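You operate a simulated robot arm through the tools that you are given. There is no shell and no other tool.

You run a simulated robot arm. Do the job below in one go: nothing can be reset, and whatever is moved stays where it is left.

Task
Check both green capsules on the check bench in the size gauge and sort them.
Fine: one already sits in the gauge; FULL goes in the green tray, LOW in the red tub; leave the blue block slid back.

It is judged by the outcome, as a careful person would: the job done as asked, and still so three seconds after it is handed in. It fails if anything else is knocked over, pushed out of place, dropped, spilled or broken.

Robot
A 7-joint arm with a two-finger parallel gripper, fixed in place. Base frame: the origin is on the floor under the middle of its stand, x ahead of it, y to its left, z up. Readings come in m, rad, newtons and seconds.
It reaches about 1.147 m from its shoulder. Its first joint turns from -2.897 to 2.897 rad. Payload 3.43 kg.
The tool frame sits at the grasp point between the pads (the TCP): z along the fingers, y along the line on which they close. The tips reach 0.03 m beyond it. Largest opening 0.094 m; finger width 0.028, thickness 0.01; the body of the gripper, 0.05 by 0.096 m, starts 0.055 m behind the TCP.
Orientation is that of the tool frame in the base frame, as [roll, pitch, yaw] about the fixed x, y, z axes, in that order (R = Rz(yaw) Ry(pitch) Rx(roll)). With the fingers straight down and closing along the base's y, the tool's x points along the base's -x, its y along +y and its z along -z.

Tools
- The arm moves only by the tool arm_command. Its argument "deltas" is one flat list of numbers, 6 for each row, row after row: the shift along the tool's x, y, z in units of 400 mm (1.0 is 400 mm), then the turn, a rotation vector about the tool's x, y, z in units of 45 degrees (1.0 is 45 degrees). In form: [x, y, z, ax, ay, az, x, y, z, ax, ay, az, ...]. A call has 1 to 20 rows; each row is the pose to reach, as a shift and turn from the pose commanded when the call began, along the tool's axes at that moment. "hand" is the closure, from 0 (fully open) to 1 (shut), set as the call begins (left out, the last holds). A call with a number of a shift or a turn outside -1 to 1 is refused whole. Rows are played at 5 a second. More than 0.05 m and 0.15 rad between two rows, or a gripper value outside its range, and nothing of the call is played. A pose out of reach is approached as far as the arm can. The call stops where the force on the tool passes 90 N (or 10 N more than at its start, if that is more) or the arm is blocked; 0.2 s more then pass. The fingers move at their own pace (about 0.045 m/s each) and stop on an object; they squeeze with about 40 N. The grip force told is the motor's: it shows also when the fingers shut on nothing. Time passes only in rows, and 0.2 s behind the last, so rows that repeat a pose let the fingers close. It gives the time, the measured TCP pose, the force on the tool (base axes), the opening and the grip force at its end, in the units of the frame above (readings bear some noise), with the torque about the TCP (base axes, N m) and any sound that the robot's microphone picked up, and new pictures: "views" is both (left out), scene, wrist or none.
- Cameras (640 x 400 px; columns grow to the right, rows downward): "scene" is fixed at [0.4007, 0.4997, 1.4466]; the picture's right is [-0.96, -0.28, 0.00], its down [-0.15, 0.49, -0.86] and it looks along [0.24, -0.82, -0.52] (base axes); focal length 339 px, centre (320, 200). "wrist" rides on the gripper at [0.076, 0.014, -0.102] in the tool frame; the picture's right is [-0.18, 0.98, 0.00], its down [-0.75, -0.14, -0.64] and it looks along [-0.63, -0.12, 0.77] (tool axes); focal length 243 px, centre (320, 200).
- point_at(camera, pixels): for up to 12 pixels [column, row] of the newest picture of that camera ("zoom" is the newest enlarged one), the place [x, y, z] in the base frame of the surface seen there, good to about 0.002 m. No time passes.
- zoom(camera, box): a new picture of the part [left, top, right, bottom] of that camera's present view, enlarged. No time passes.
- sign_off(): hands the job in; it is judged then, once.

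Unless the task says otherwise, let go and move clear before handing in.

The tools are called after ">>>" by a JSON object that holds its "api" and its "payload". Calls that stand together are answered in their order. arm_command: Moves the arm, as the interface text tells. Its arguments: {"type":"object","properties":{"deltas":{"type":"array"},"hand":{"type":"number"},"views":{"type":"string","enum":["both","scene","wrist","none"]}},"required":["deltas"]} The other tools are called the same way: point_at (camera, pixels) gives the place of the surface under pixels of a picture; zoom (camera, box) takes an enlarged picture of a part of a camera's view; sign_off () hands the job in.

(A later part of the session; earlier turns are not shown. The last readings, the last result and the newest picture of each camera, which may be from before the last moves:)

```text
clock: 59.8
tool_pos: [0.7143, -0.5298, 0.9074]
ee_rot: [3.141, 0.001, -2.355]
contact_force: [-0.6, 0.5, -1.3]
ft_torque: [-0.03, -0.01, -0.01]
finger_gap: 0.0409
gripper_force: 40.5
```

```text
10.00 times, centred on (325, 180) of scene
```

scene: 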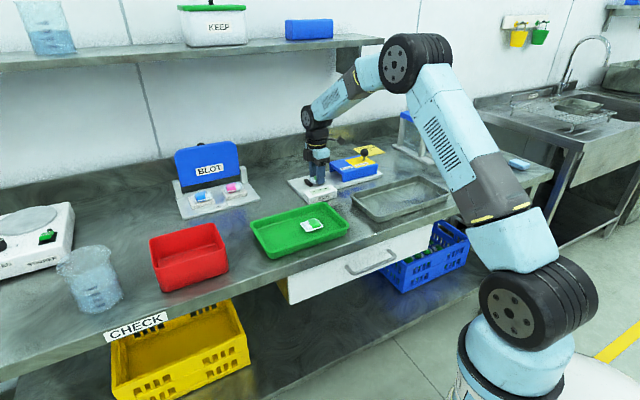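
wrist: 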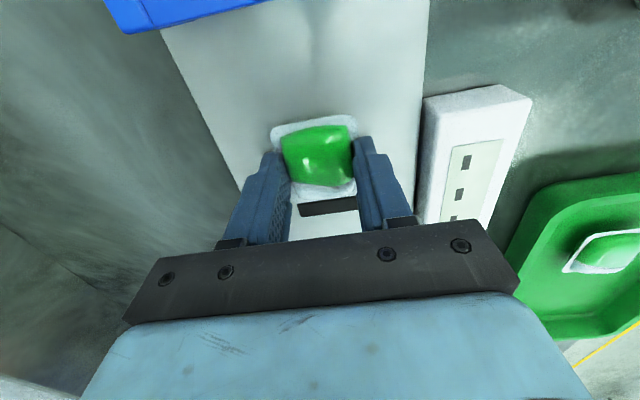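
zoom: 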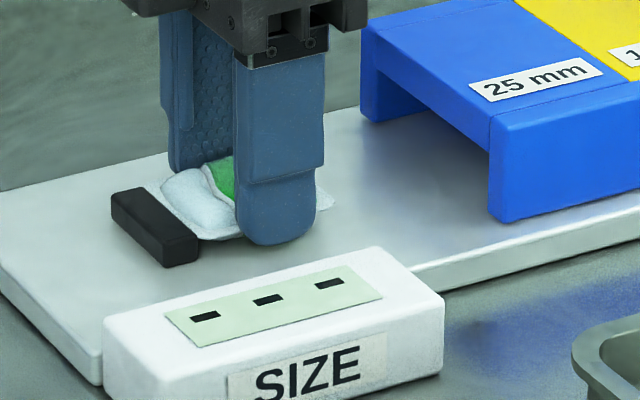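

The capsule sits just behind the stop and nearly on the plate. I'll check the flange height before the last bit.

>>> {"api": "point_at", "payload": {"camera": "zoom", "pixels": [[215, 236], [180, 210], [327, 200], [160, 187], [200, 190], [330, 206], [250, 250], [360, 180]]}}

>>> {"api": "arm_command", "payload": {"deltas": [0, 0, 0.0015, 0, 0, 0, 0, 0, 0.003, 0, 0, 0, 0, 0, 0.003, 0, 0, 0], "views": "none"}}

```text
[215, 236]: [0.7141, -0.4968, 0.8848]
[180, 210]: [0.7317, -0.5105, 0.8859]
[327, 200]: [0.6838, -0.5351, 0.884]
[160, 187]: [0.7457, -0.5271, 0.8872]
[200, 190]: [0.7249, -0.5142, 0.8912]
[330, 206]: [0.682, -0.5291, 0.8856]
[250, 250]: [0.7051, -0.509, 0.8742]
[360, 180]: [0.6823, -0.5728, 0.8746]
```

```text
clock: 60.6
tool_pos: [0.7136, -0.5307, 0.9073]
ee_rot: [3.141, -0.001, -2.356]
contact_force: [-0.3, 0.2, 0.1]
ft_torque: [0.0, -0.01, 0.0]
finger_gap: 0.0407
gripper_force: 39.7
```

The flange reads about 10.5 mm above the plate, close to its resting 10 mm, and no contact force yet. I'll go another 1 mm down.

>>> {"api": "arm_command", "payload": {"deltas": [0, 0, 0.0013, 0, 0, 0, 0, 0, 0.0026, 0, 0, 0, 0, 0, 0.0026, 0, 0, 0], "views": "none"}}

>>> {"api": "zoom", "payload": {"camera": "scene", "box": [300, 160, 350, 200]}}

```text
clock: 61.4
tool_pos: [0.7132, -0.5304, 0.9058]
ee_rot: [-3.14, 0.0, -2.355]
contact_force: [0.9, 1.4, 12.8]
ft_torque: [0.11, -0.03, -0.03]
finger_gap: 0.0407
gripper_force: 39.9
```

```text
10.00 times, centred on (325, 180) of scene
```

zoom: 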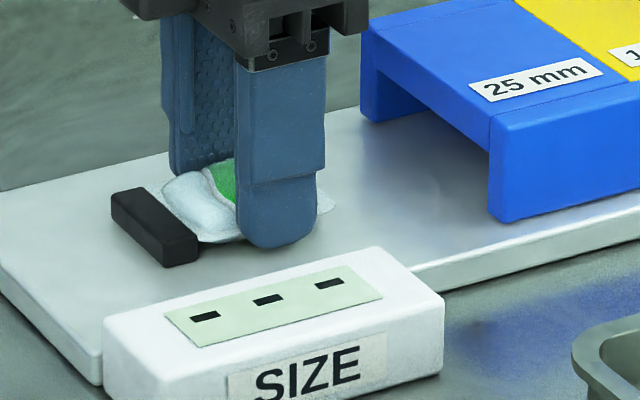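

Contact felt (about 13 N upward), so the capsule is on the plate. I'll ease up half a millimetre and slide it forward gently toward the stop.

>>> {"api": "arm_command", "payload": {"deltas": [0, 0, -0.0015, 0, 0, 0, -0.0015, 0, -0.0015, 0, 0, 0, -0.003, 0, -0.0015, 0, 0, 0, -0.003, 0, -0.0015, 0, 0, 0], "views": "none"}}

>>> {"api": "zoom", "payload": {"camera": "scene", "box": [300, 160, 350, 200]}}

```text
clock: 62.4
tool_pos: [0.7143, -0.5304, 0.9071]
ee_rot: [-3.141, -0.001, -2.358]
contact_force: [0.9, -4.4, 9.3]
ft_torque: [-0.1, -0.09, -0.02]
finger_gap: 0.0407
gripper_force: 40.1
```

```text
10.00 times, centred on (325, 180) of scene
```

zoom: 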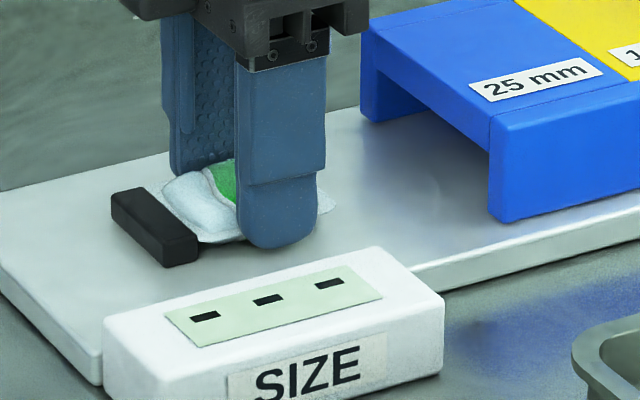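

A slight -2.4 N along the slide. I'll go forward another 1 mm to feel the stop.

>>> {"api": "arm_command", "payload": {"deltas": [-0.0013, 0, -0.0005, 0, 0, 0, -0.0026, 0, -0.0005, 0, 0, 0, -0.0026, 0, -0.0005, 0, 0, 0], "views": "none"}}

```text
clock: 63.2
tool_pos: [0.7149, -0.5284, 0.9065]
ee_rot: [3.139, -0.001, -2.355]
contact_force: [-2.7, -0.7, 5.0]
ft_torque: [-0.04, 0.08, 0.02]
finger_gap: 0.0407
gripper_force: 40.0
```

Only friction-level force, so not at the stop yet. I'll look at the gap from the wrist camera.

>>> {"api": "arm_command", "payload": {"deltas": [-0.0013, 0, 0, 0, 0, 0, -0.0026, 0, 0, 0, 0, 0, -0.0026, 0, 0, 0, 0, 0], "views": "wrist"}}

>>> {"api": "zoom", "payload": {"camera": "wrist", "box": [260, 100, 380, 225]}}

>>> {"api": "zoom", "payload": {"camera": "scene", "box": [305, 170, 335, 192]}}

```text
clock: 64.0
tool_pos: [0.7152, -0.5291, 0.9072]
ee_rot: [3.141, 0.0, -2.358]
contact_force: [-3.3, -4.7, 4.6]
ft_torque: [-0.1, 0.06, 0.01]
finger_gap: 0.0405
gripper_force: 40.3
```

wrist: 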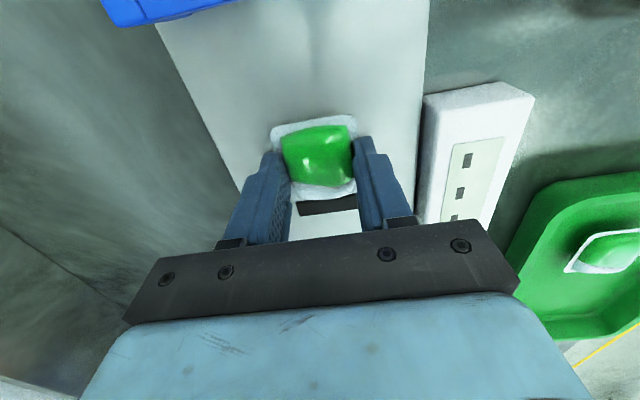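

```text
3.20 times, centred on (320, 162) of wrist
```

zoom: 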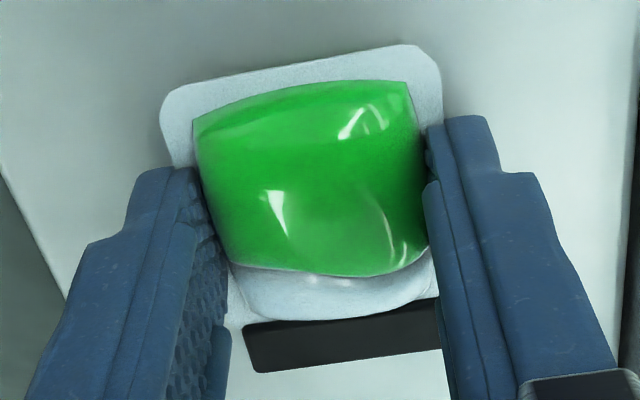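

```text
16.00 times, centred on (320, 181) of scene
```

zoom: 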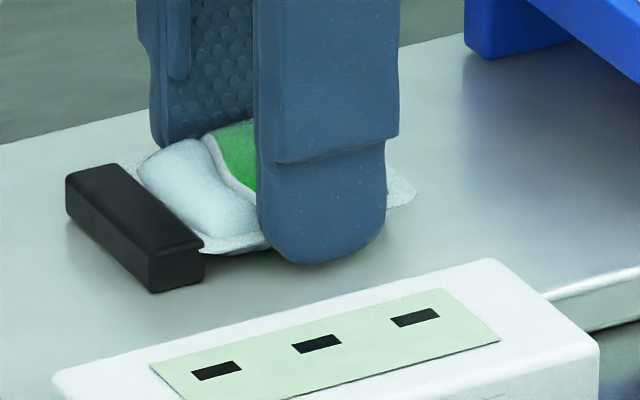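

The flange now abuts the stop bar (about -6 N along the slide). I'll release by opening to 0.066 m, then rise straight up.

>>> {"api": "arm_command", "payload": {"deltas": [0, 0, 0, 0, 0, 0, 0, 0, 0, 0, 0, 0, 0, 0, 0, 0, 0, 0, 0, 0, 0, 0, 0, 0, 0, 0, -0.03, 0, 0, 0, 0, 0, -0.08, 0, 0, 0, 0, 0, -0.16, 0, 0, 0, 0, 0, -0.25, 0, 0, 0, 0, 0, -0.35, 0, 0, 0, 0, 0, -0.37, 0, 0, 0, 0, 0, -0.37, 0, 0, 0], "hand": 0.3}}

>>> {"api": "zoom", "payload": {"camera": "scene", "box": [290, 150, 370, 205]}}

```text
clock: 66.4
tool_pos: [0.7139, -0.5285, 1.0554]
ee_rot: [-3.14, 0.0, -2.356]
contact_force: [0.7, 0.2, 1.2]
ft_torque: [0.02, 0.0, -0.02]
finger_gap: 0.066
gripper_force: 0.0
```

scene: 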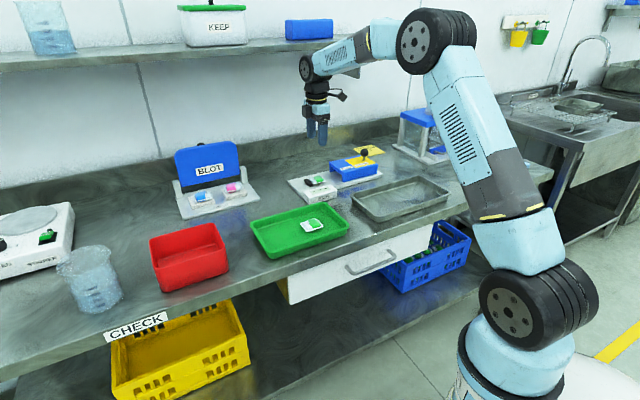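
wrist: 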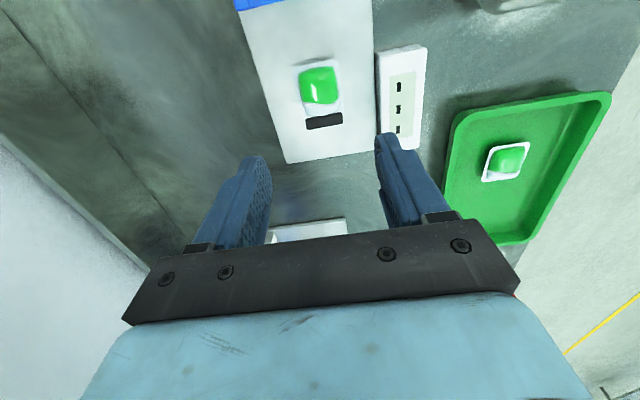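

```text
7.27 times, centred on (330, 178) of scene
```

zoom: 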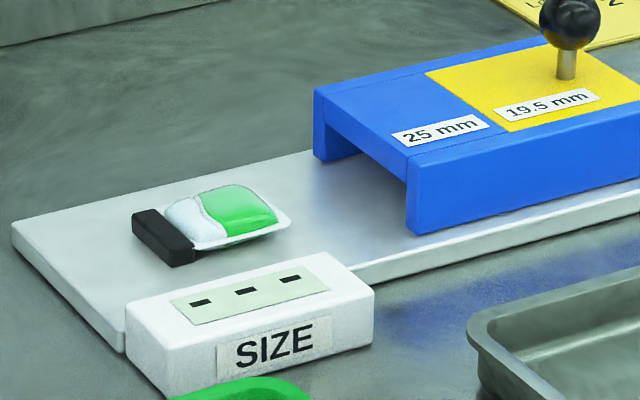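

The second capsule is on the plate against the stop. I'll check that it sits level.

>>> {"api": "zoom", "payload": {"camera": "wrist", "box": [280, 45, 370, 140]}}

>>> {"api": "zoom", "payload": {"camera": "scene", "box": [305, 170, 333, 190]}}

```text
4.21 times, centred on (325, 92) of wrist
```

zoom: 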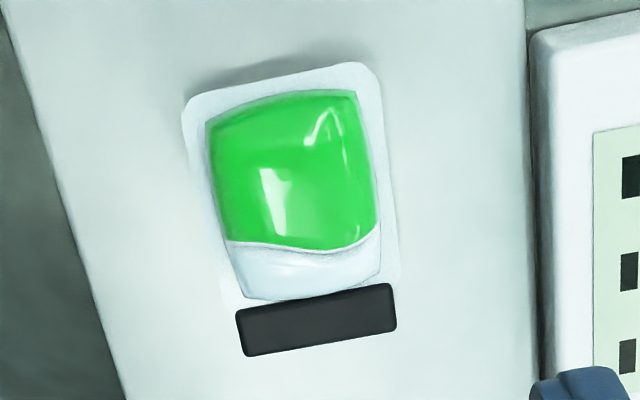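

```text
16.00 times, centred on (319, 180) of scene
```

zoom: 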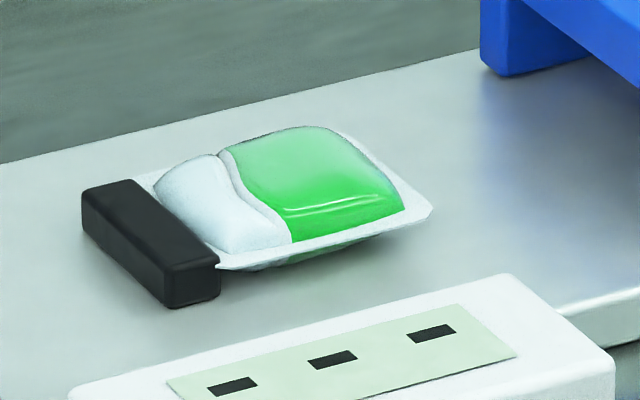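

>>> {"api": "point_at", "payload": {"camera": "zoom", "pixels": [[225, 264], [280, 258], [420, 210], [350, 140], [145, 183], [428, 214], [330, 160], [300, 150], [200, 190], [250, 240], [300, 300], [480, 150]]}}

```text
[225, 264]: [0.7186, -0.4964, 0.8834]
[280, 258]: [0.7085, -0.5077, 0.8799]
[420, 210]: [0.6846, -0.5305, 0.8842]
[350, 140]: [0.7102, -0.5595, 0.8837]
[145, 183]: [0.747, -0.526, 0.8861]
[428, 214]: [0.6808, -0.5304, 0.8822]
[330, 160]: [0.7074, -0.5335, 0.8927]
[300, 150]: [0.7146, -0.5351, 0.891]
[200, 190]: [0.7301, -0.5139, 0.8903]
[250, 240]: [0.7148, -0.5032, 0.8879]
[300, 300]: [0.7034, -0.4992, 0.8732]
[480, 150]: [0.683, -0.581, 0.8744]
```

The flange corners are level (z≈0.8835 all round) and the dome stands about 18.5 mm above the plate. Now I'll go back to the knob using the exact reverse of my commanded path, with the fingers open.

>>> {"api": "arm_command", "payload": {"deltas": [0.04, 0, 0, 0, 0, 0, 0.11, 0, 0, 0, 0, 0, 0.19, 0, 0, 0, 0, 0, 0.27, 0, 0, 0, 0, 0, 0.35, 0, 0, 0, 0, 0, 0.43, 0, 0, 0, 0, 0, 0.49, 0, 0, 0, 0, 0, 0.5113, 0, 0, 0, 0, 0, 0.5113, 0, 0.04, 0, 0, 0, 0.5113, 0, 0.1, 0, 0, 0, 0.5113, 0, 0.16, 0, 0, 0, 0.5113, 0, 0.22, 0, 0, 0, 0.5113, 0, 0.254, 0, 0, 0, 0.5113, 0, 0.254, 0, 0, 0], "hand": 0}}

```text
clock: 69.4
tool_pos: [0.5706, -0.6733, 0.9551]
ee_rot: [-3.141, 0.001, -2.357]
contact_force: [0.2, 0.1, 0.1]
ft_torque: [-0.01, 0.0, -0.01]
finger_gap: 0.094
gripper_force: 0.1
```

scene: 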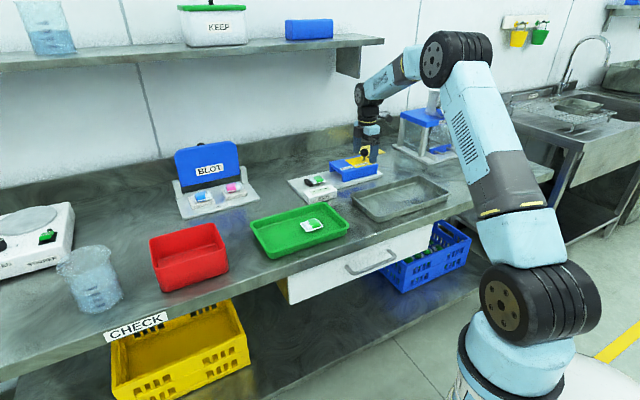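
wrist: 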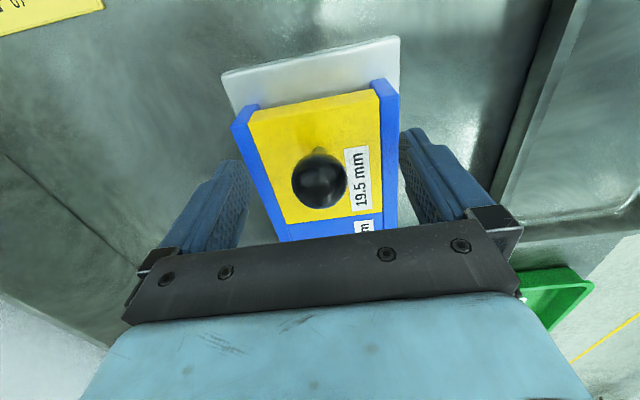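

The ball at (320,180) is centred between the open fingers. Closing on it.

>>> {"api": "arm_command", "payload": {"deltas": [0, 0, 0, 0, 0, 0, 0, 0, 0, 0, 0, 0, 0, 0, 0, 0, 0, 0, 0, 0, 0, 0, 0, 0, 0, 0, 0, 0, 0, 0], "hand": 1, "views": "none"}}

```text
clock: 70.6
tool_pos: [0.5721, -0.6738, 0.9546]
ee_rot: [-3.14, 0.001, -2.355]
contact_force: [6.2, -7.2, 0.7]
ft_torque: [-0.11, -0.06, -0.01]
finger_gap: 0.0312
gripper_force: 39.6
```

Gripped with only about 9 N of side load. I'll slide it forward 96 mm, a stretch that was free last time, at a moderate pace, then go slowly.

>>> {"api": "arm_command", "payload": {"deltas": [-0.01, -0.001, 0, 0, 0, 0, -0.025, -0.001, 0, 0, 0, 0, -0.04, -0.001, 0, 0, 0, 0, -0.055, -0.001, 0, 0, 0, 0, -0.07, -0.001, 0, 0, 0, 0, -0.085, -0.0008, 0, 0, 0, 0, -0.1, -0.0008, 0, 0, 0, 0, -0.115, -0.0008, 0, 0, 0, 0, -0.13, -0.0006, 0, 0, 0, 0, -0.13, -0.0006, 0, 0, 0, 0], "views": "none"}}

>>> {"api": "zoom", "payload": {"camera": "scene", "box": [290, 150, 370, 205]}}

```text
clock: 72.8
tool_pos: [0.6065, -0.6361, 0.9552]
ee_rot: [-3.14, 0.0, -2.357]
contact_force: [0.0, 0.6, 18.4]
ft_torque: [-0.05, 0.08, -0.03]
finger_gap: 0.0313
gripper_force: 45.2
```

```text
7.27 times, centred on (330, 178) of scene
```

zoom: 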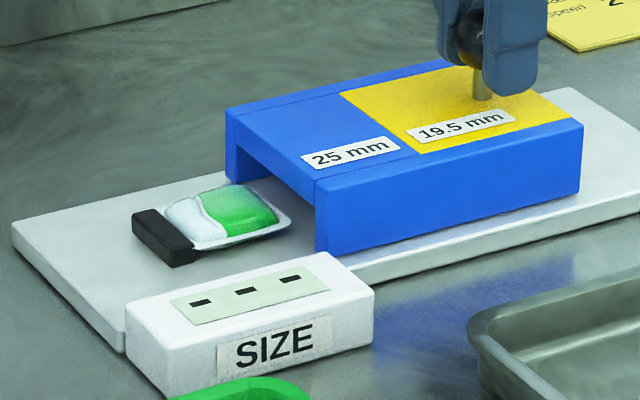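

The slide is free, but I'm pressing down about 18 N, so I'll ease up by 0.8 mm. Then I'll continue another 40 mm.

>>> {"api": "arm_command", "payload": {"deltas": [-0.005, 0, -0.002, 0, 0, 0, -0.015, 0, -0.002, 0, 0, 0, -0.025, 0, -0.002, 0, 0, 0, -0.035, 0, -0.002, 0, 0, 0, -0.045, 0, -0.002, 0, 0, 0, -0.055, 0, -0.002, 0, 0, 0, -0.065, 0, -0.002, 0, 0, 0, -0.075, 0, -0.002, 0, 0, 0, -0.085, 0, -0.002, 0, 0, 0, -0.095, 0, -0.002, 0, 0, 0, -0.095, 0, -0.002, 0, 0, 0], "views": "none"}}

>>> {"api": "zoom", "payload": {"camera": "scene", "box": [290, 150, 370, 205]}}

```text
clock: 75.2
tool_pos: [0.6356, -0.6094, 0.9552]
ee_rot: [3.141, 0.0, -2.357]
contact_force: [4.9, -5.2, 20.9]
ft_torque: [-0.05, -0.05, -0.07]
finger_gap: 0.0314
gripper_force: 45.0
```

```text
7.27 times, centred on (330, 178) of scene
```

zoom: 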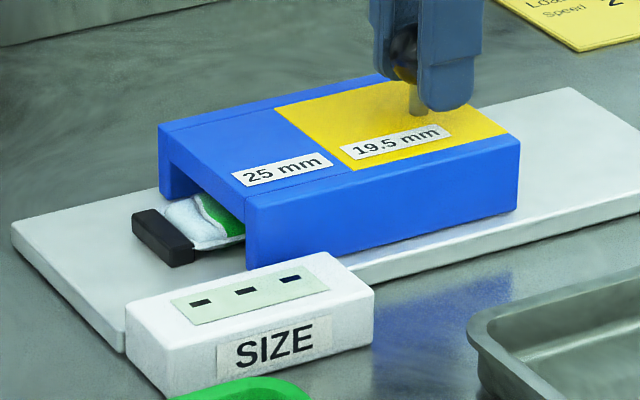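

About 90 mm travelled, free along the slide. I'll lift another 1.2 mm to reduce the downward press and move on 12 mm slowly.

>>> {"api": "arm_command", "payload": {"deltas": [0, -0.0006, -0.003, 0, 0, 0, -0.006, -0.0008, -0.003, 0, 0, 0, -0.012, -0.0008, -0.003, 0, 0, 0, -0.018, -0.0008, -0.003, 0, 0, 0, -0.024, -0.0008, -0.003, 0, 0, 0, -0.03, -0.0008, -0.003, 0, 0, 0, -0.03, -0.0008, -0.003, 0, 0, 0], "views": "none"}}

>>> {"api": "zoom", "payload": {"camera": "scene", "box": [290, 150, 370, 205]}}

```text
clock: 76.8
tool_pos: [0.6441, -0.6004, 0.9544]
ee_rot: [3.139, 0.001, -2.356]
contact_force: [3.3, -2.6, -0.8]
ft_torque: [-0.08, -0.03, 0.04]
finger_gap: 0.031
gripper_force: 45.0
```

```text
7.27 times, centred on (330, 178) of scene
```

zoom: 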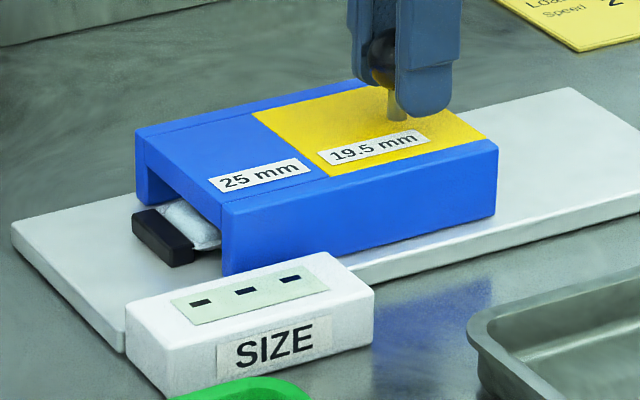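

All forces are now small. I'm at about 102 mm, so I'll take another 10 mm in slow rows.

>>> {"api": "arm_command", "payload": {"deltas": [-0.005, 0, 0, 0, 0, 0, -0.01, 0, 0, 0, 0, 0, -0.015, 0, 0, 0, 0, 0, -0.02, 0, 0, 0, 0, 0, -0.025, 0, 0, 0, 0, 0, -0.025, 0, 0, 0, 0, 0], "views": "none"}}

>>> {"api": "zoom", "payload": {"camera": "scene", "box": [290, 150, 370, 205]}}

```text
clock: 78.2
tool_pos: [0.65, -0.5939, 0.9544]
ee_rot: [3.139, 0.0, -2.358]
contact_force: [-6.8, 6.2, -11.5]
ft_torque: [0.02, 0.08, -0.06]
finger_gap: 0.031
gripper_force: 44.9
```

```text
7.27 times, centred on (330, 178) of scene
```

zoom: 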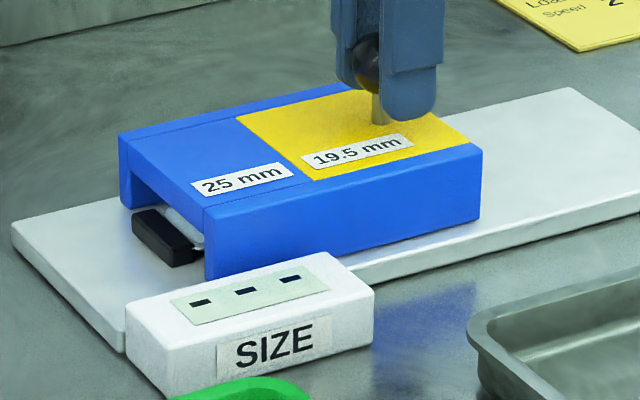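

Still free at about 112 mm. Continuing in 4 mm steps from here with small trims.

>>> {"api": "arm_command", "payload": {"deltas": [-0.003, 0.0006, 0.001, 0, 0, 0, -0.006, 0.0006, 0.001, 0, 0, 0, -0.01, 0.0006, 0.001, 0, 0, 0, -0.01, 0.0006, 0.001, 0, 0, 0], "views": "none"}}

>>> {"api": "zoom", "payload": {"camera": "scene", "box": [290, 150, 370, 205]}}

```text
clock: 79.2
tool_pos: [0.6532, -0.5908, 0.9546]
ee_rot: [3.141, -0.001, -2.355]
contact_force: [-5.6, 5.2, -12.7]
ft_torque: [0.0, 0.08, -0.03]
finger_gap: 0.031
gripper_force: 45.4
```

```text
7.27 times, centred on (330, 178) of scene
```

zoom: 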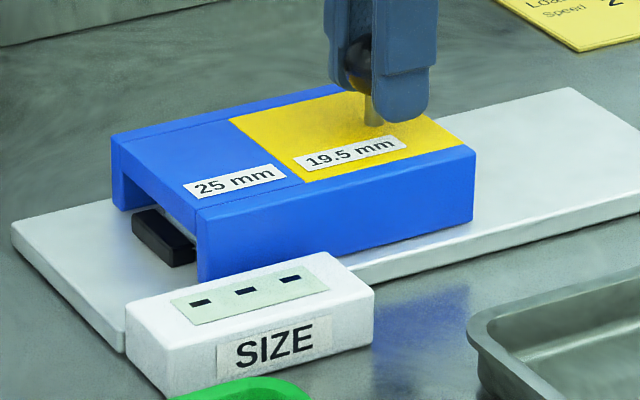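

Still free at 116 mm. The first capsule triggered around 120 mm; I'll continue 4 mm.

>>> {"api": "arm_command", "payload": {"deltas": [-0.003, 0.0003, 0.001, 0, 0, 0, -0.006, 0.0003, 0.001, 0, 0, 0, -0.01, 0.0003, 0.001, 0, 0, 0, -0.01, 0.0003, 0.001, 0, 0, 0], "views": "none"}}

>>> {"api": "zoom", "payload": {"camera": "scene", "box": [290, 150, 370, 205]}}

```text
clock: 80.2
tool_pos: [0.6572, -0.5882, 0.9541]
ee_rot: [3.14, 0.0, -2.355]
contact_force: [-4.2, 4.8, -11.7]
ft_torque: [-0.02, 0.08, 0.0]
finger_gap: 0.0311
gripper_force: 44.8
```

```text
7.27 times, centred on (330, 178) of scene
```

zoom: 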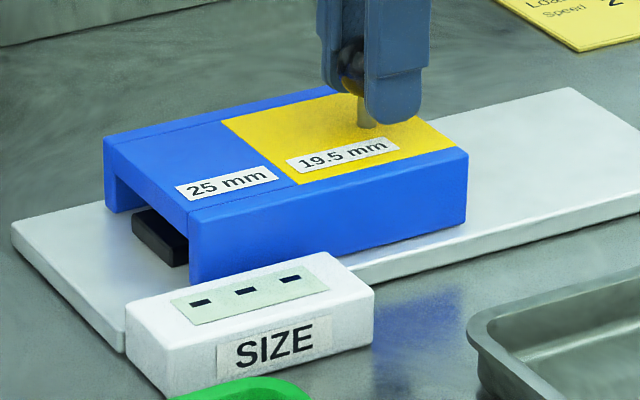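

This is where the first capsule stopped the block, yet here there is no resistance and the display stays "- - -". I'll keep going another 4 mm.

>>> {"api": "arm_command", "payload": {"deltas": [-0.003, 0.0003, 0.001, 0, 0, 0, -0.006, 0.0003, 0.001, 0, 0, 0, -0.01, 0.0003, 0.001, 0, 0, 0, -0.01, 0.0003, 0.001, 0, 0, 0], "views": "none"}}

>>> {"api": "zoom", "payload": {"camera": "scene", "box": [290, 150, 370, 205]}}

```text
clock: 81.2
tool_pos: [0.6596, -0.586, 0.9547]
ee_rot: [-3.14, 0.0, -2.358]
contact_force: [1.7, -2.6, 2.6]
ft_torque: [-0.06, -0.01, 0.02]
finger_gap: 0.0311
gripper_force: 44.6
```

```text
7.27 times, centred on (330, 178) of scene
```

zoom: 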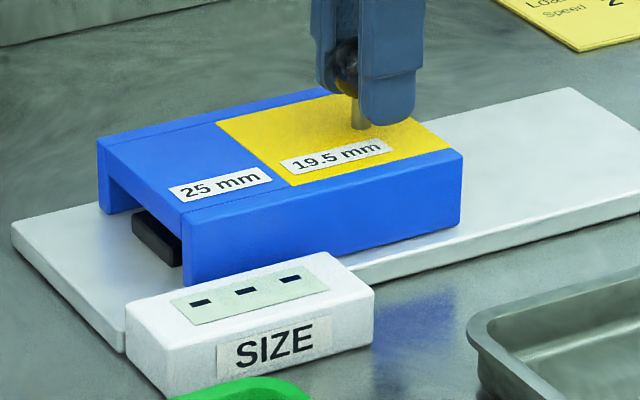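

Passing beyond the earlier stop with no resistance. Another 4 mm.

>>> {"api": "arm_command", "payload": {"deltas": [-0.003, 0, 0, 0, 0, 0, -0.006, 0, 0, 0, 0, 0, -0.01, 0, 0, 0, 0, 0, -0.01, 0, 0, 0, 0, 0], "views": "none"}}

>>> {"api": "zoom", "payload": {"camera": "scene", "box": [290, 150, 370, 205]}}

```text
clock: 82.2
tool_pos: [0.6618, -0.5826, 0.9538]
ee_rot: [3.141, -0.001, -2.356]
contact_force: [2.5, -2.5, 7.8]
ft_torque: [-0.08, 0.05, -0.01]
finger_gap: 0.0308
gripper_force: 44.9
```

```text
7.27 times, centred on (330, 178) of scene
```

zoom: 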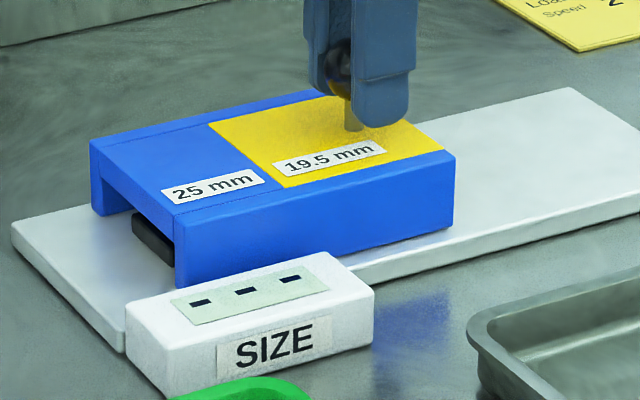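

Still free at about 128 mm; I'll continue in 5 mm moves until the gauge reads or the block meets its end stop.

>>> {"api": "arm_command", "payload": {"deltas": [-0.004, 0, -0.0008, 0, 0, 0, -0.008, 0, -0.0008, 0, 0, 0, -0.0125, 0, -0.0008, 0, 0, 0, -0.0125, 0, -0.0008, 0, 0, 0], "views": "none"}}

>>> {"api": "zoom", "payload": {"camera": "scene", "box": [290, 150, 370, 205]}}

```text
clock: 83.2
tool_pos: [0.664, -0.5788, 0.9542]
ee_rot: [3.141, -0.001, -2.355]
contact_force: [-1.4, 1.7, 11.6]
ft_torque: [0.01, 0.07, -0.04]
finger_gap: 0.0309
gripper_force: 45.0
```

```text
7.27 times, centred on (330, 178) of scene
```

zoom: 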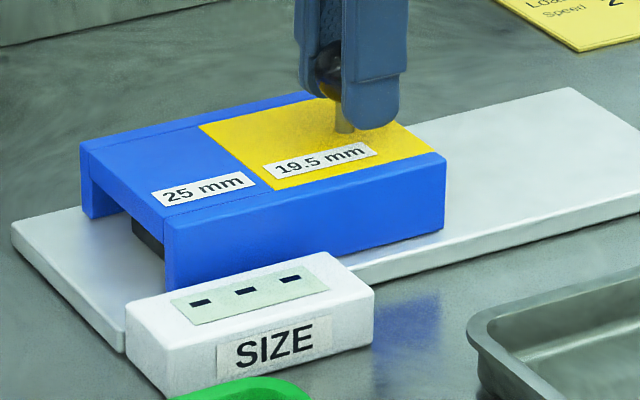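

Still free at about 133 mm. Another 5 mm with a slight lift trim.

>>> {"api": "arm_command", "payload": {"deltas": [-0.004, 0, -0.001, 0, 0, 0, -0.008, 0, -0.001, 0, 0, 0, -0.0125, 0, -0.001, 0, 0, 0, -0.0125, 0, -0.001, 0, 0, 0], "views": "none"}}

>>> {"api": "zoom", "payload": {"camera": "scene", "box": [290, 150, 370, 205]}}

```text
clock: 84.2
tool_pos: [0.6676, -0.5759, 0.9544]
ee_rot: [3.14, 0.0, -2.356]
contact_force: [-1.1, 1.5, 0.3]
ft_torque: [-0.01, -0.03, -0.02]
finger_gap: 0.0312
gripper_force: 45.1
```

```text
7.27 times, centred on (330, 178) of scene
```

zoom: 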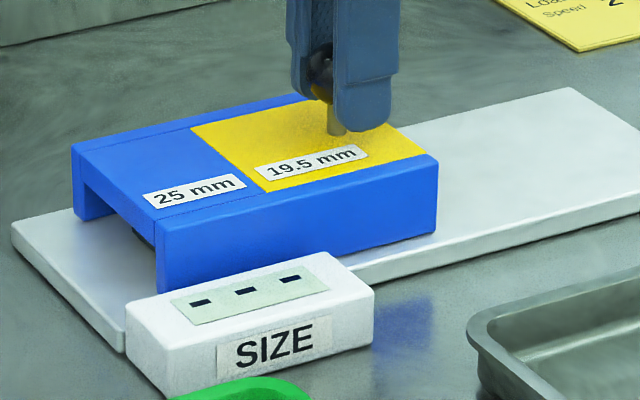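

Free at about 138 mm, display unchanged. Another 5 mm.

>>> {"api": "arm_command", "payload": {"deltas": [-0.004, 0, 0, 0, 0, 0, -0.008, 0, 0, 0, 0, 0, -0.0125, 0, 0, 0, 0, 0, -0.0125, 0, 0, 0, 0, 0], "views": "none"}}

>>> {"api": "zoom", "payload": {"camera": "scene", "box": [290, 150, 370, 205]}}

```text
clock: 85.2
tool_pos: [0.673, -0.5728, 0.9545]
ee_rot: [3.141, 0.001, -2.356]
contact_force: [0.5, -0.9, -2.0]
ft_torque: [0.01, -0.04, 0.03]
finger_gap: 0.031
gripper_force: 44.8
```

```text
7.27 times, centred on (330, 178) of scene
```

zoom: 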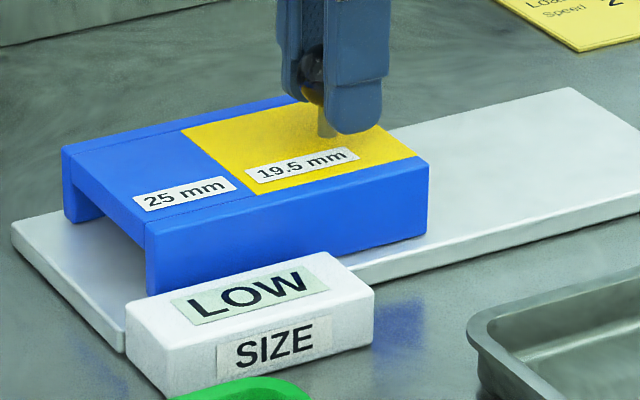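

The display reads LOW at about 143 mm with no resistance, so the block passed right over the second capsule. I'll slide the block back in two stages.

>>> {"api": "arm_command", "payload": {"deltas": [-0.0, 0, 0, 0, 0, 0, 0.01, 0, 0, 0, 0, 0, 0.025, 0, 0, 0, 0, 0, 0.04, 0, 0, 0, 0, 0, 0.06, 0, 0, 0, 0, 0, 0.08, 0, 0, 0, 0, 0, 0.1, 0, 0, 0, 0, 0, 0.12, 0, 0, 0, 0, 0, 0.14, 0, 0, 0, 0, 0, 0.16, 0, 0, 0, 0, 0, 0.18, 0, 0, 0, 0, 0, 0.18, 0, 0, 0, 0, 0], "views": "none"}}

>>> {"api": "zoom", "payload": {"camera": "scene", "box": [290, 150, 370, 205]}}

```text
clock: 87.8
tool_pos: [0.6202, -0.6242, 0.9561]
ee_rot: [3.14, 0.0, -2.356]
contact_force: [-2.6, 1.3, -1.7]
ft_torque: [0.12, 0.0, 0.04]
finger_gap: 0.0311
gripper_force: 45.0
```

```text
7.27 times, centred on (330, 178) of scene
```

zoom: 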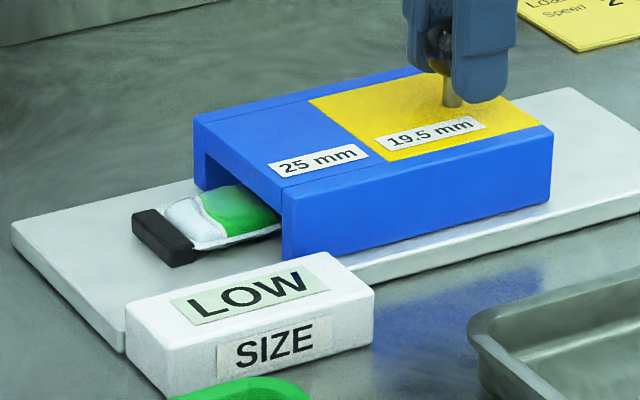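

The LOW reading holds and the capsule stayed at its stop. I'll slide the block back the rest of the way to its starting position.

>>> {"api": "arm_command", "payload": {"deltas": [0.01, 0, 0, 0, 0, 0, 0.03, 0, 0, 0, 0, 0, 0.05, 0, 0, 0, 0, 0, 0.07, 0, 0, 0, 0, 0, 0.09, 0, 0, 0, 0, 0, 0.11, 0, 0, 0, 0, 0, 0.13, 0, 0, 0, 0, 0, 0.15, 0, 0, 0, 0, 0, 0.165, 0, 0, 0, 0, 0, 0.174, 0, 0, 0, 0, 0, 0.179, 0, 0, 0, 0, 0, 0.179, 0, 0, 0, 0, 0], "views": "scene"}}

>>> {"api": "zoom", "payload": {"camera": "scene", "box": [280, 135, 400, 210]}}

```text
clock: 90.4
tool_pos: [0.571, -0.6738, 0.9552]
ee_rot: [3.14, -0.001, -2.357]
contact_force: [-1.9, 1.3, -9.0]
ft_torque: [0.0, 0.06, 0.01]
finger_gap: 0.0311
gripper_force: 45.0
```

scene: 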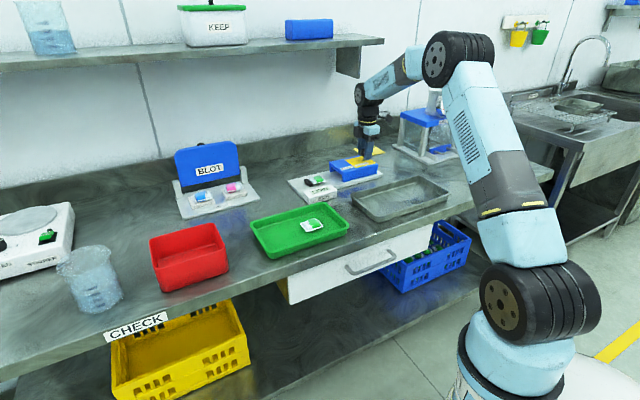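

```text
5.33 times, centred on (340, 172) of scene
```

zoom: 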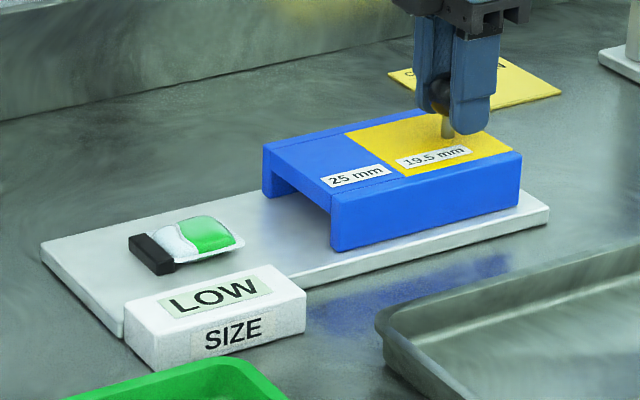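

The block is back at its start and LOW is shown, with the capsule still against the stop. I'll release the knob, lift, and return above the capsule.

>>> {"api": "arm_command", "payload": {"deltas": [0, 0, 0, 0, 0, 0, 0, 0, 0, 0, 0, 0, 0, 0, 0, 0, 0, 0, 0, 0, 0, 0, 0, 0, 0, 0, -0.05, 0, 0, 0, 0, 0, -0.12, 0, 0, 0, 0, 0, -0.19, 0, 0, 0, 0, 0, -0.25, 0, 0, 0, -0.06, 0, -0.25, 0, 0, 0, -0.14, 0, -0.25, 0, 0, 0, -0.22, 0, -0.25, 0, 0, 0, -0.3, 0, -0.25, 0, 0, 0, -0.38, 0, -0.25, 0, 0, 0, -0.45, 0, -0.25, 0, 0, 0, -0.5, 0, -0.25, 0, 0, 0, -0.5128, 0.0002, -0.2, 0, 0, 0, -0.5128, 0.0002, -0.1, 0, 0, 0, -0.5128, 0.0002, 0.0, 0, 0, 0, -0.5128, 0.0002, 0.02, 0, 0, 0, -0.5128, 0.0002, 0.02, 0, 0, 0], "hand": 0.3}}

>>> {"api": "zoom", "payload": {"camera": "wrist", "box": [250, 70, 390, 190]}}

```text
clock: 94.6
tool_pos: [0.7166, -0.5289, 0.9474]
ee_rot: [3.141, 0.0, -2.357]
contact_force: [0.3, -0.9, -0.2]
ft_torque: [-0.01, -0.01, -0.01]
finger_gap: 0.0657
gripper_force: 0.1
```

scene: 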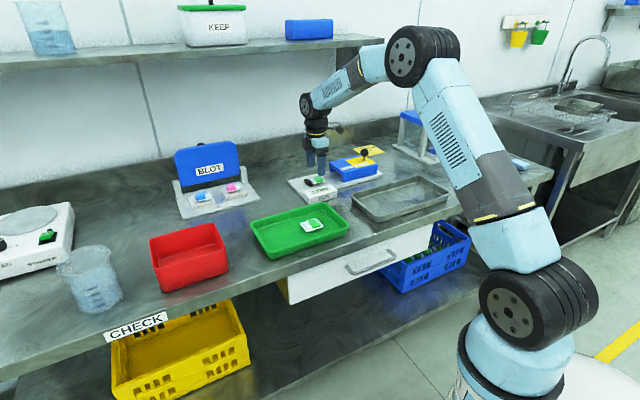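
wrist: 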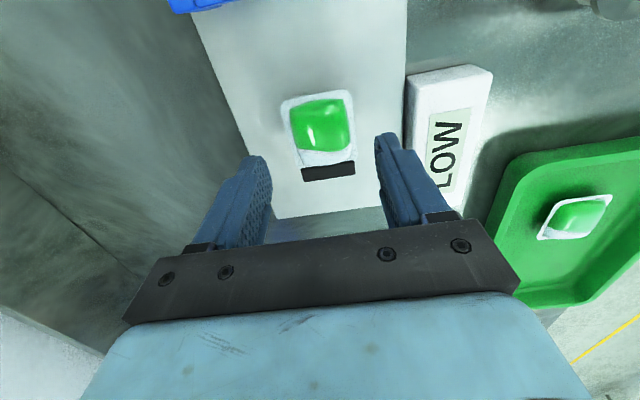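

```text
3.33 times, centred on (320, 130) of wrist
```

zoom: 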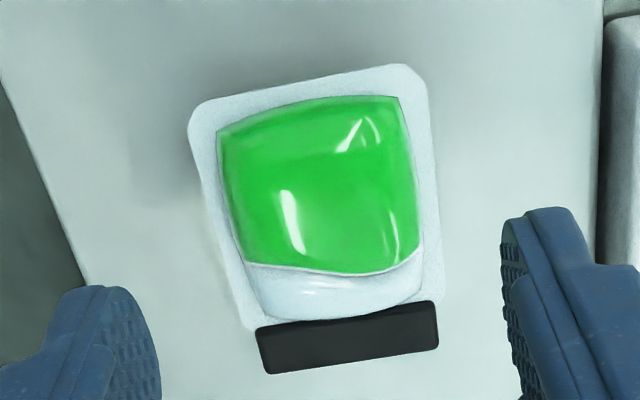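

Aligned as before, with the capsule centred between the fingers. Descending to the same grasp height and closing.

>>> {"api": "arm_command", "payload": {"deltas": [0, 0, 0.03, 0, 0, 0, 0, 0, 0.06, 0, 0, 0, 0, 0, 0.085, 0, 0, 0, 0, 0, 0.098, 0, 0, 0, 0, 0, 0.098, 0, 0, 0], "views": "none"}}

>>> {"api": "arm_command", "payload": {"deltas": [0, 0, 0, 0, 0, 0, 0, 0, 0, 0, 0, 0, 0, 0, 0, 0, 0, 0, 0, 0, 0, 0, 0, 0], "hand": 0.58, "views": "wrist"}}

>>> {"api": "zoom", "payload": {"camera": "scene", "box": [300, 160, 350, 200]}}

```text
clock: 95.8
tool_pos: [0.7162, -0.5297, 0.9079]
ee_rot: [3.141, 0.0, -2.355]
contact_force: [0.0, 0.2, 0.1]
ft_torque: [0.02, -0.02, 0.0]
finger_gap: 0.0658
gripper_force: 0.1
```

```text
clock: 96.8
tool_pos: [0.7163, -0.5285, 0.908]
ee_rot: [3.141, -0.001, -2.355]
contact_force: [0.0, -0.3, -0.2]
ft_torque: [0.01, 0.02, -0.01]
finger_gap: 0.0407
gripper_force: 40.2
```

wrist: 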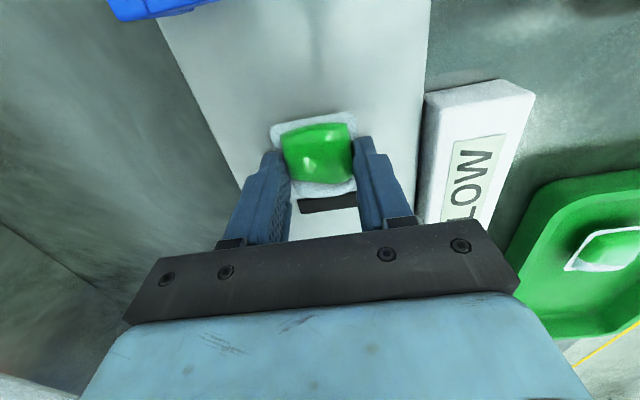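

```text
10.00 times, centred on (325, 180) of scene
```

zoom: 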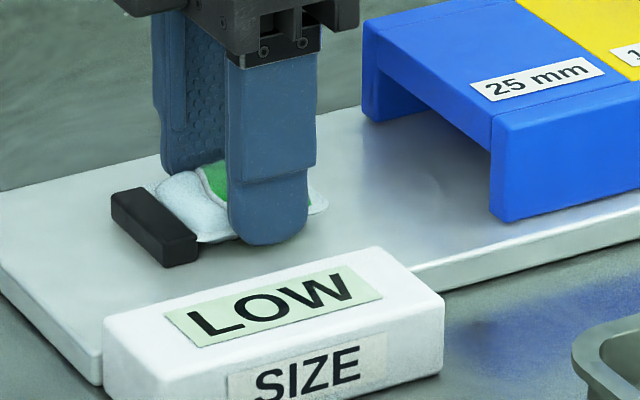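

Gripped securely at 0.041 m. I'll lift it and measure the red tub.

>>> {"api": "arm_command", "payload": {"deltas": [0.001, 0, -0.015, 0, 0, 0, 0.001, 0, -0.05, 0, 0, 0, 0, 0, -0.12, 0, 0, 0, 0, 0, -0.2, 0, 0, 0, 0, 0, -0.29, 0, 0, 0, 0, 0, -0.38, 0, 0, 0, 0, 0, -0.38, 0, 0, 0]}}

>>> {"api": "zoom", "payload": {"camera": "scene", "box": [130, 205, 250, 300]}}

```text
clock: 98.4
tool_pos: [0.7164, -0.5271, 1.0605]
ee_rot: [3.141, 0.0, -2.356]
contact_force: [-1.1, 0.7, -0.8]
ft_torque: [0.02, -0.02, 0.0]
finger_gap: 0.0406
gripper_force: 40.0
```

scene: 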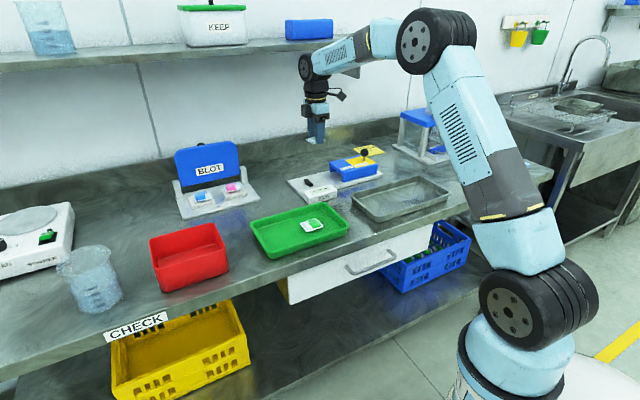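
wrist: 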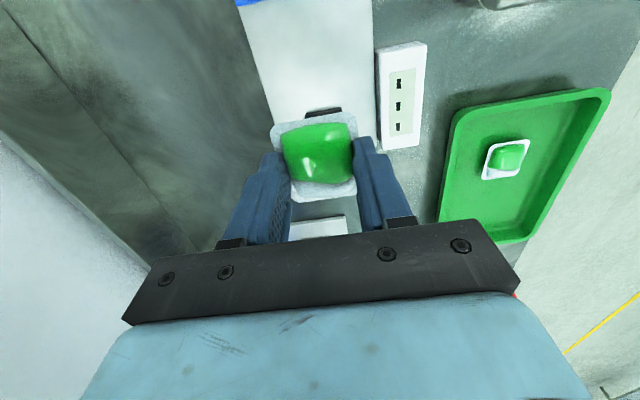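

```text
4.21 times, centred on (190, 252) of scene
```

zoom: 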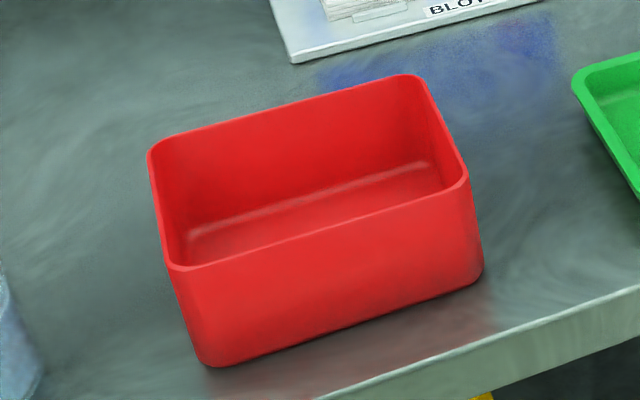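

>>> {"api": "point_at", "payload": {"camera": "zoom", "pixels": [[155, 150], [413, 78], [464, 184], [178, 268], [300, 218], [350, 195], [280, 120], [440, 130], [165, 210], [320, 230], [430, 165], [200, 250]]}}

>>> {"api": "point_at", "payload": {"camera": "scene", "pixels": [[175, 165], [237, 150], [180, 215], [245, 195], [100, 260], [75, 255], [120, 285], [205, 150]]}}

```text
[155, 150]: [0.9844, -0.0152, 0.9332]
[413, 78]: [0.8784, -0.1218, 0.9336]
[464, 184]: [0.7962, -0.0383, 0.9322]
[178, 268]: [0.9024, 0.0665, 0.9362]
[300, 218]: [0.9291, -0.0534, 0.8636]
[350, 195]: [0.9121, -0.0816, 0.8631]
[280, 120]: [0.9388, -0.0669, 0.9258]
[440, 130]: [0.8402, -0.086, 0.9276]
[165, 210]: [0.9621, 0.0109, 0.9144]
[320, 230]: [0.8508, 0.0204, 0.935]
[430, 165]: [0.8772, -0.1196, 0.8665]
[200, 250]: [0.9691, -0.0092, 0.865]
```

```text
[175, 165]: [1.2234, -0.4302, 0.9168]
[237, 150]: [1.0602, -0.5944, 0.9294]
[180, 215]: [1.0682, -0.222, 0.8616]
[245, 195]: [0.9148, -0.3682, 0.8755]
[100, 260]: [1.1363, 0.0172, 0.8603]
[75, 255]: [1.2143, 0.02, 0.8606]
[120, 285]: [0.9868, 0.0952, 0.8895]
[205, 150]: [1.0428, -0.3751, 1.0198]
```

The red tub's rim centre is (0.890,-0.027) with rim z 0.934 and floor 0.864. I'll carry the LOW capsule there in two legs at z 1.06, clear of the BLOT stand.

>>> {"api": "arm_command", "payload": {"deltas": [-0.03, 0.03, 0, 0, 0, 0, -0.08, 0.08, 0, 0, 0, 0, -0.14, 0.13, 0, 0, 0, 0, -0.2, 0.18, 0, 0, 0, 0, -0.27, 0.22, 0, 0, 0, 0, -0.35, 0.26, 0, 0, 0, 0, -0.43, 0.3, 0, 0, 0, 0, -0.51, 0.34, 0, 0, 0, 0, -0.58, 0.37, 0, 0, 0, 0, -0.62, 0.39, 0, 0, 0, 0, -0.62, 0.39, 0, 0, 0, 0]}}

```text
clock: 100.8
tool_pos: [0.7817, -0.2421, 1.0609]
ee_rot: [-3.14, 0.001, -2.356]
contact_force: [-0.7, -0.2, -0.5]
ft_torque: [0.02, 0.02, 0.02]
finger_gap: 0.0405
gripper_force: 40.7
```

scene: 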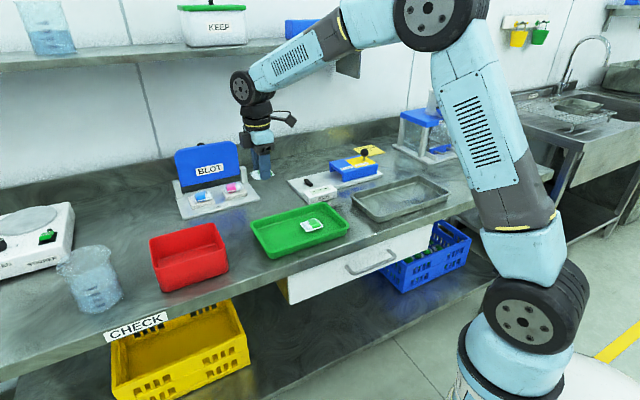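
wrist: 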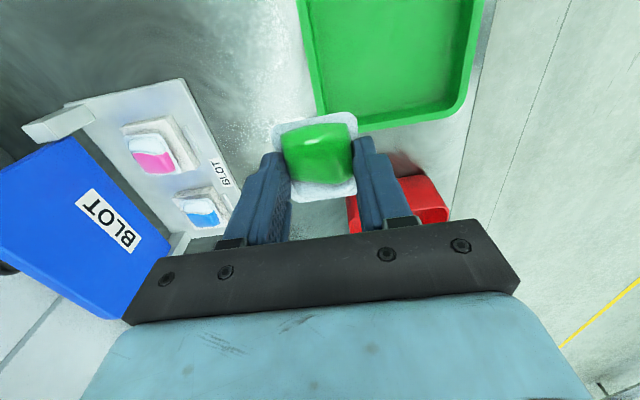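

On track; the BLOT stand is well to the side. I'll make the second leg to above the tub centre.

>>> {"api": "arm_command", "payload": {"deltas": [-0.03, 0.02, 0, 0, 0, 0, -0.1, 0.05, 0, 0, 0, 0, -0.18, 0.08, 0, 0, 0, 0, -0.26, 0.11, 0, 0, 0, 0, -0.34, 0.14, 0, 0, 0, 0, -0.42, 0.165, 0, 0, 0, 0, -0.5, 0.18, 0, 0, 0, 0, -0.55, 0.187, 0, 0, 0, 0, -0.572, 0.1877, 0, 0, 0, 0, -0.572, 0.1877, 0, 0, 0, 0]}}

```text
clock: 103.0
tool_pos: [0.8893, -0.0268, 1.0591]
ee_rot: [3.141, -0.001, -2.357]
contact_force: [-0.4, -0.6, 0.3]
ft_torque: [-0.02, 0.0, 0.0]
finger_gap: 0.0407
gripper_force: 40.1
```

scene: 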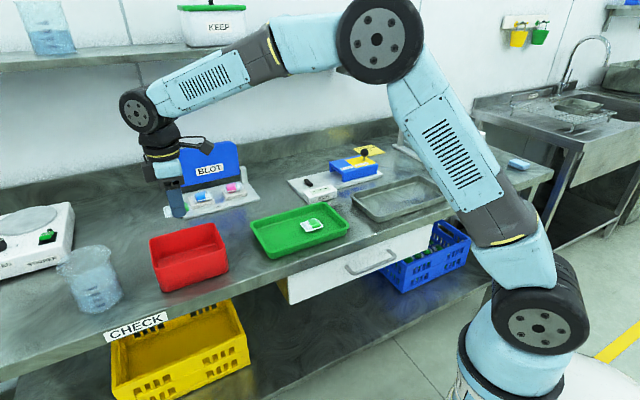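
wrist: 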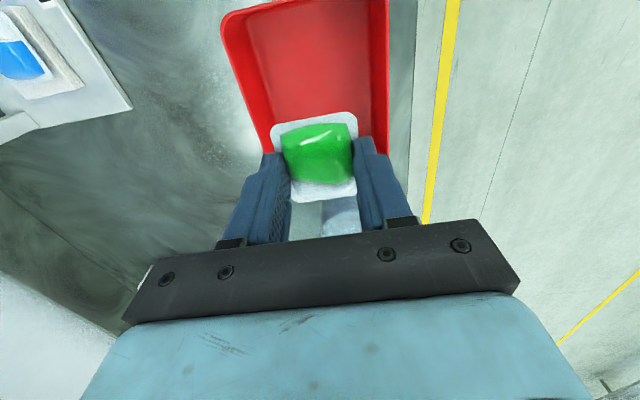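

The capsule is over the tub. I'll confirm the rim positions from the wrist camera before descending.

>>> {"api": "point_at", "payload": {"camera": "wrist", "pixels": [[224, 20], [386, 10], [387, 100], [252, 110], [300, 60], [240, 70], [388, 150], [265, 145], [320, 90], [340, 215], [330, 225], [384, 60]]}}

```text
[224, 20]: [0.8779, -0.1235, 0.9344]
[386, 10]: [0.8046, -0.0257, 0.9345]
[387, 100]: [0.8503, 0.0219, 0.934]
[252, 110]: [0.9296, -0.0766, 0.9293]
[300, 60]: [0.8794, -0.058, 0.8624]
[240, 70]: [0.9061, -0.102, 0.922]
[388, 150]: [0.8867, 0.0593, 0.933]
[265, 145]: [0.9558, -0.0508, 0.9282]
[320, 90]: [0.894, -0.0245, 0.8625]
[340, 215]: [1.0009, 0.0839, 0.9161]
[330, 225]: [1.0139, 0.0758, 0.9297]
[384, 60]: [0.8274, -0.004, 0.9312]
```

The tub is centred under the gripper: walls about 0.06 m either side across, 0.075 m along. I'll lower the capsule inside, stopping just above the floor.

>>> {"api": "arm_command", "payload": {"deltas": [0, 0, 0.06, 0, 0, 0, 0, 0, 0.13, 0, 0, 0, 0, 0, 0.2, 0, 0, 0, 0, 0, 0.27, 0, 0, 0, 0, 0, 0.33, 0, 0, 0, 0, 0, 0.37, 0, 0, 0, 0, 0, 0.392, 0, 0, 0, 0, 0, 0.392, 0, 0, 0]}}

>>> {"api": "zoom", "payload": {"camera": "scene", "box": [130, 195, 250, 300]}}

```text
clock: 104.8
tool_pos: [0.8895, -0.0267, 0.9008]
ee_rot: [3.141, 0.0, -2.357]
contact_force: [0.1, 0.3, 0.1]
ft_torque: [0.01, 0.01, -0.03]
finger_gap: 0.0409
gripper_force: 40.0
```

scene: 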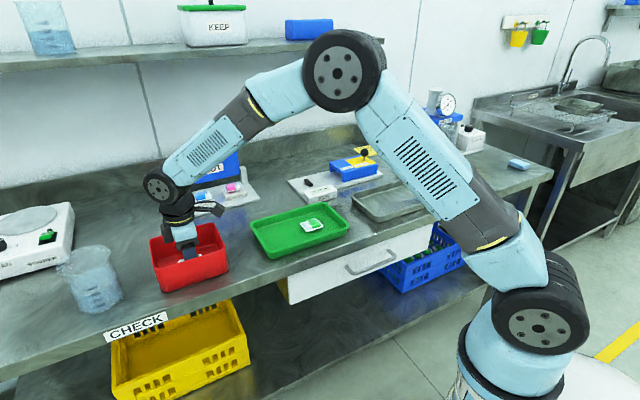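
wrist: 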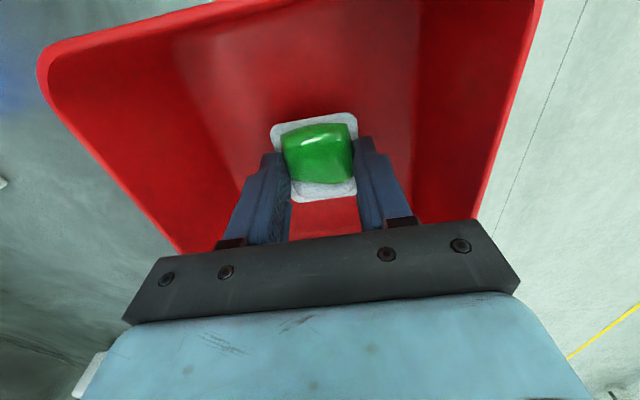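

```text
3.81 times, centred on (190, 248) of scene
```

zoom: 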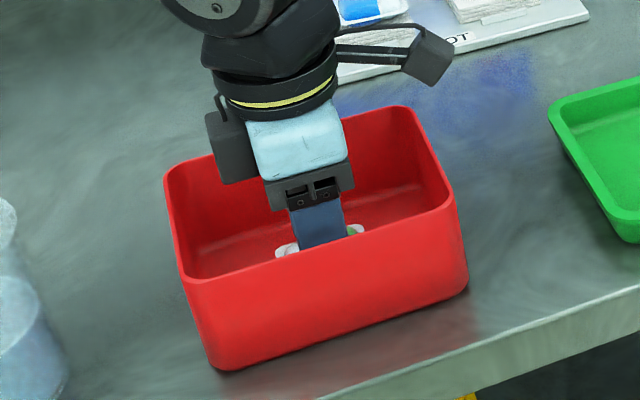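

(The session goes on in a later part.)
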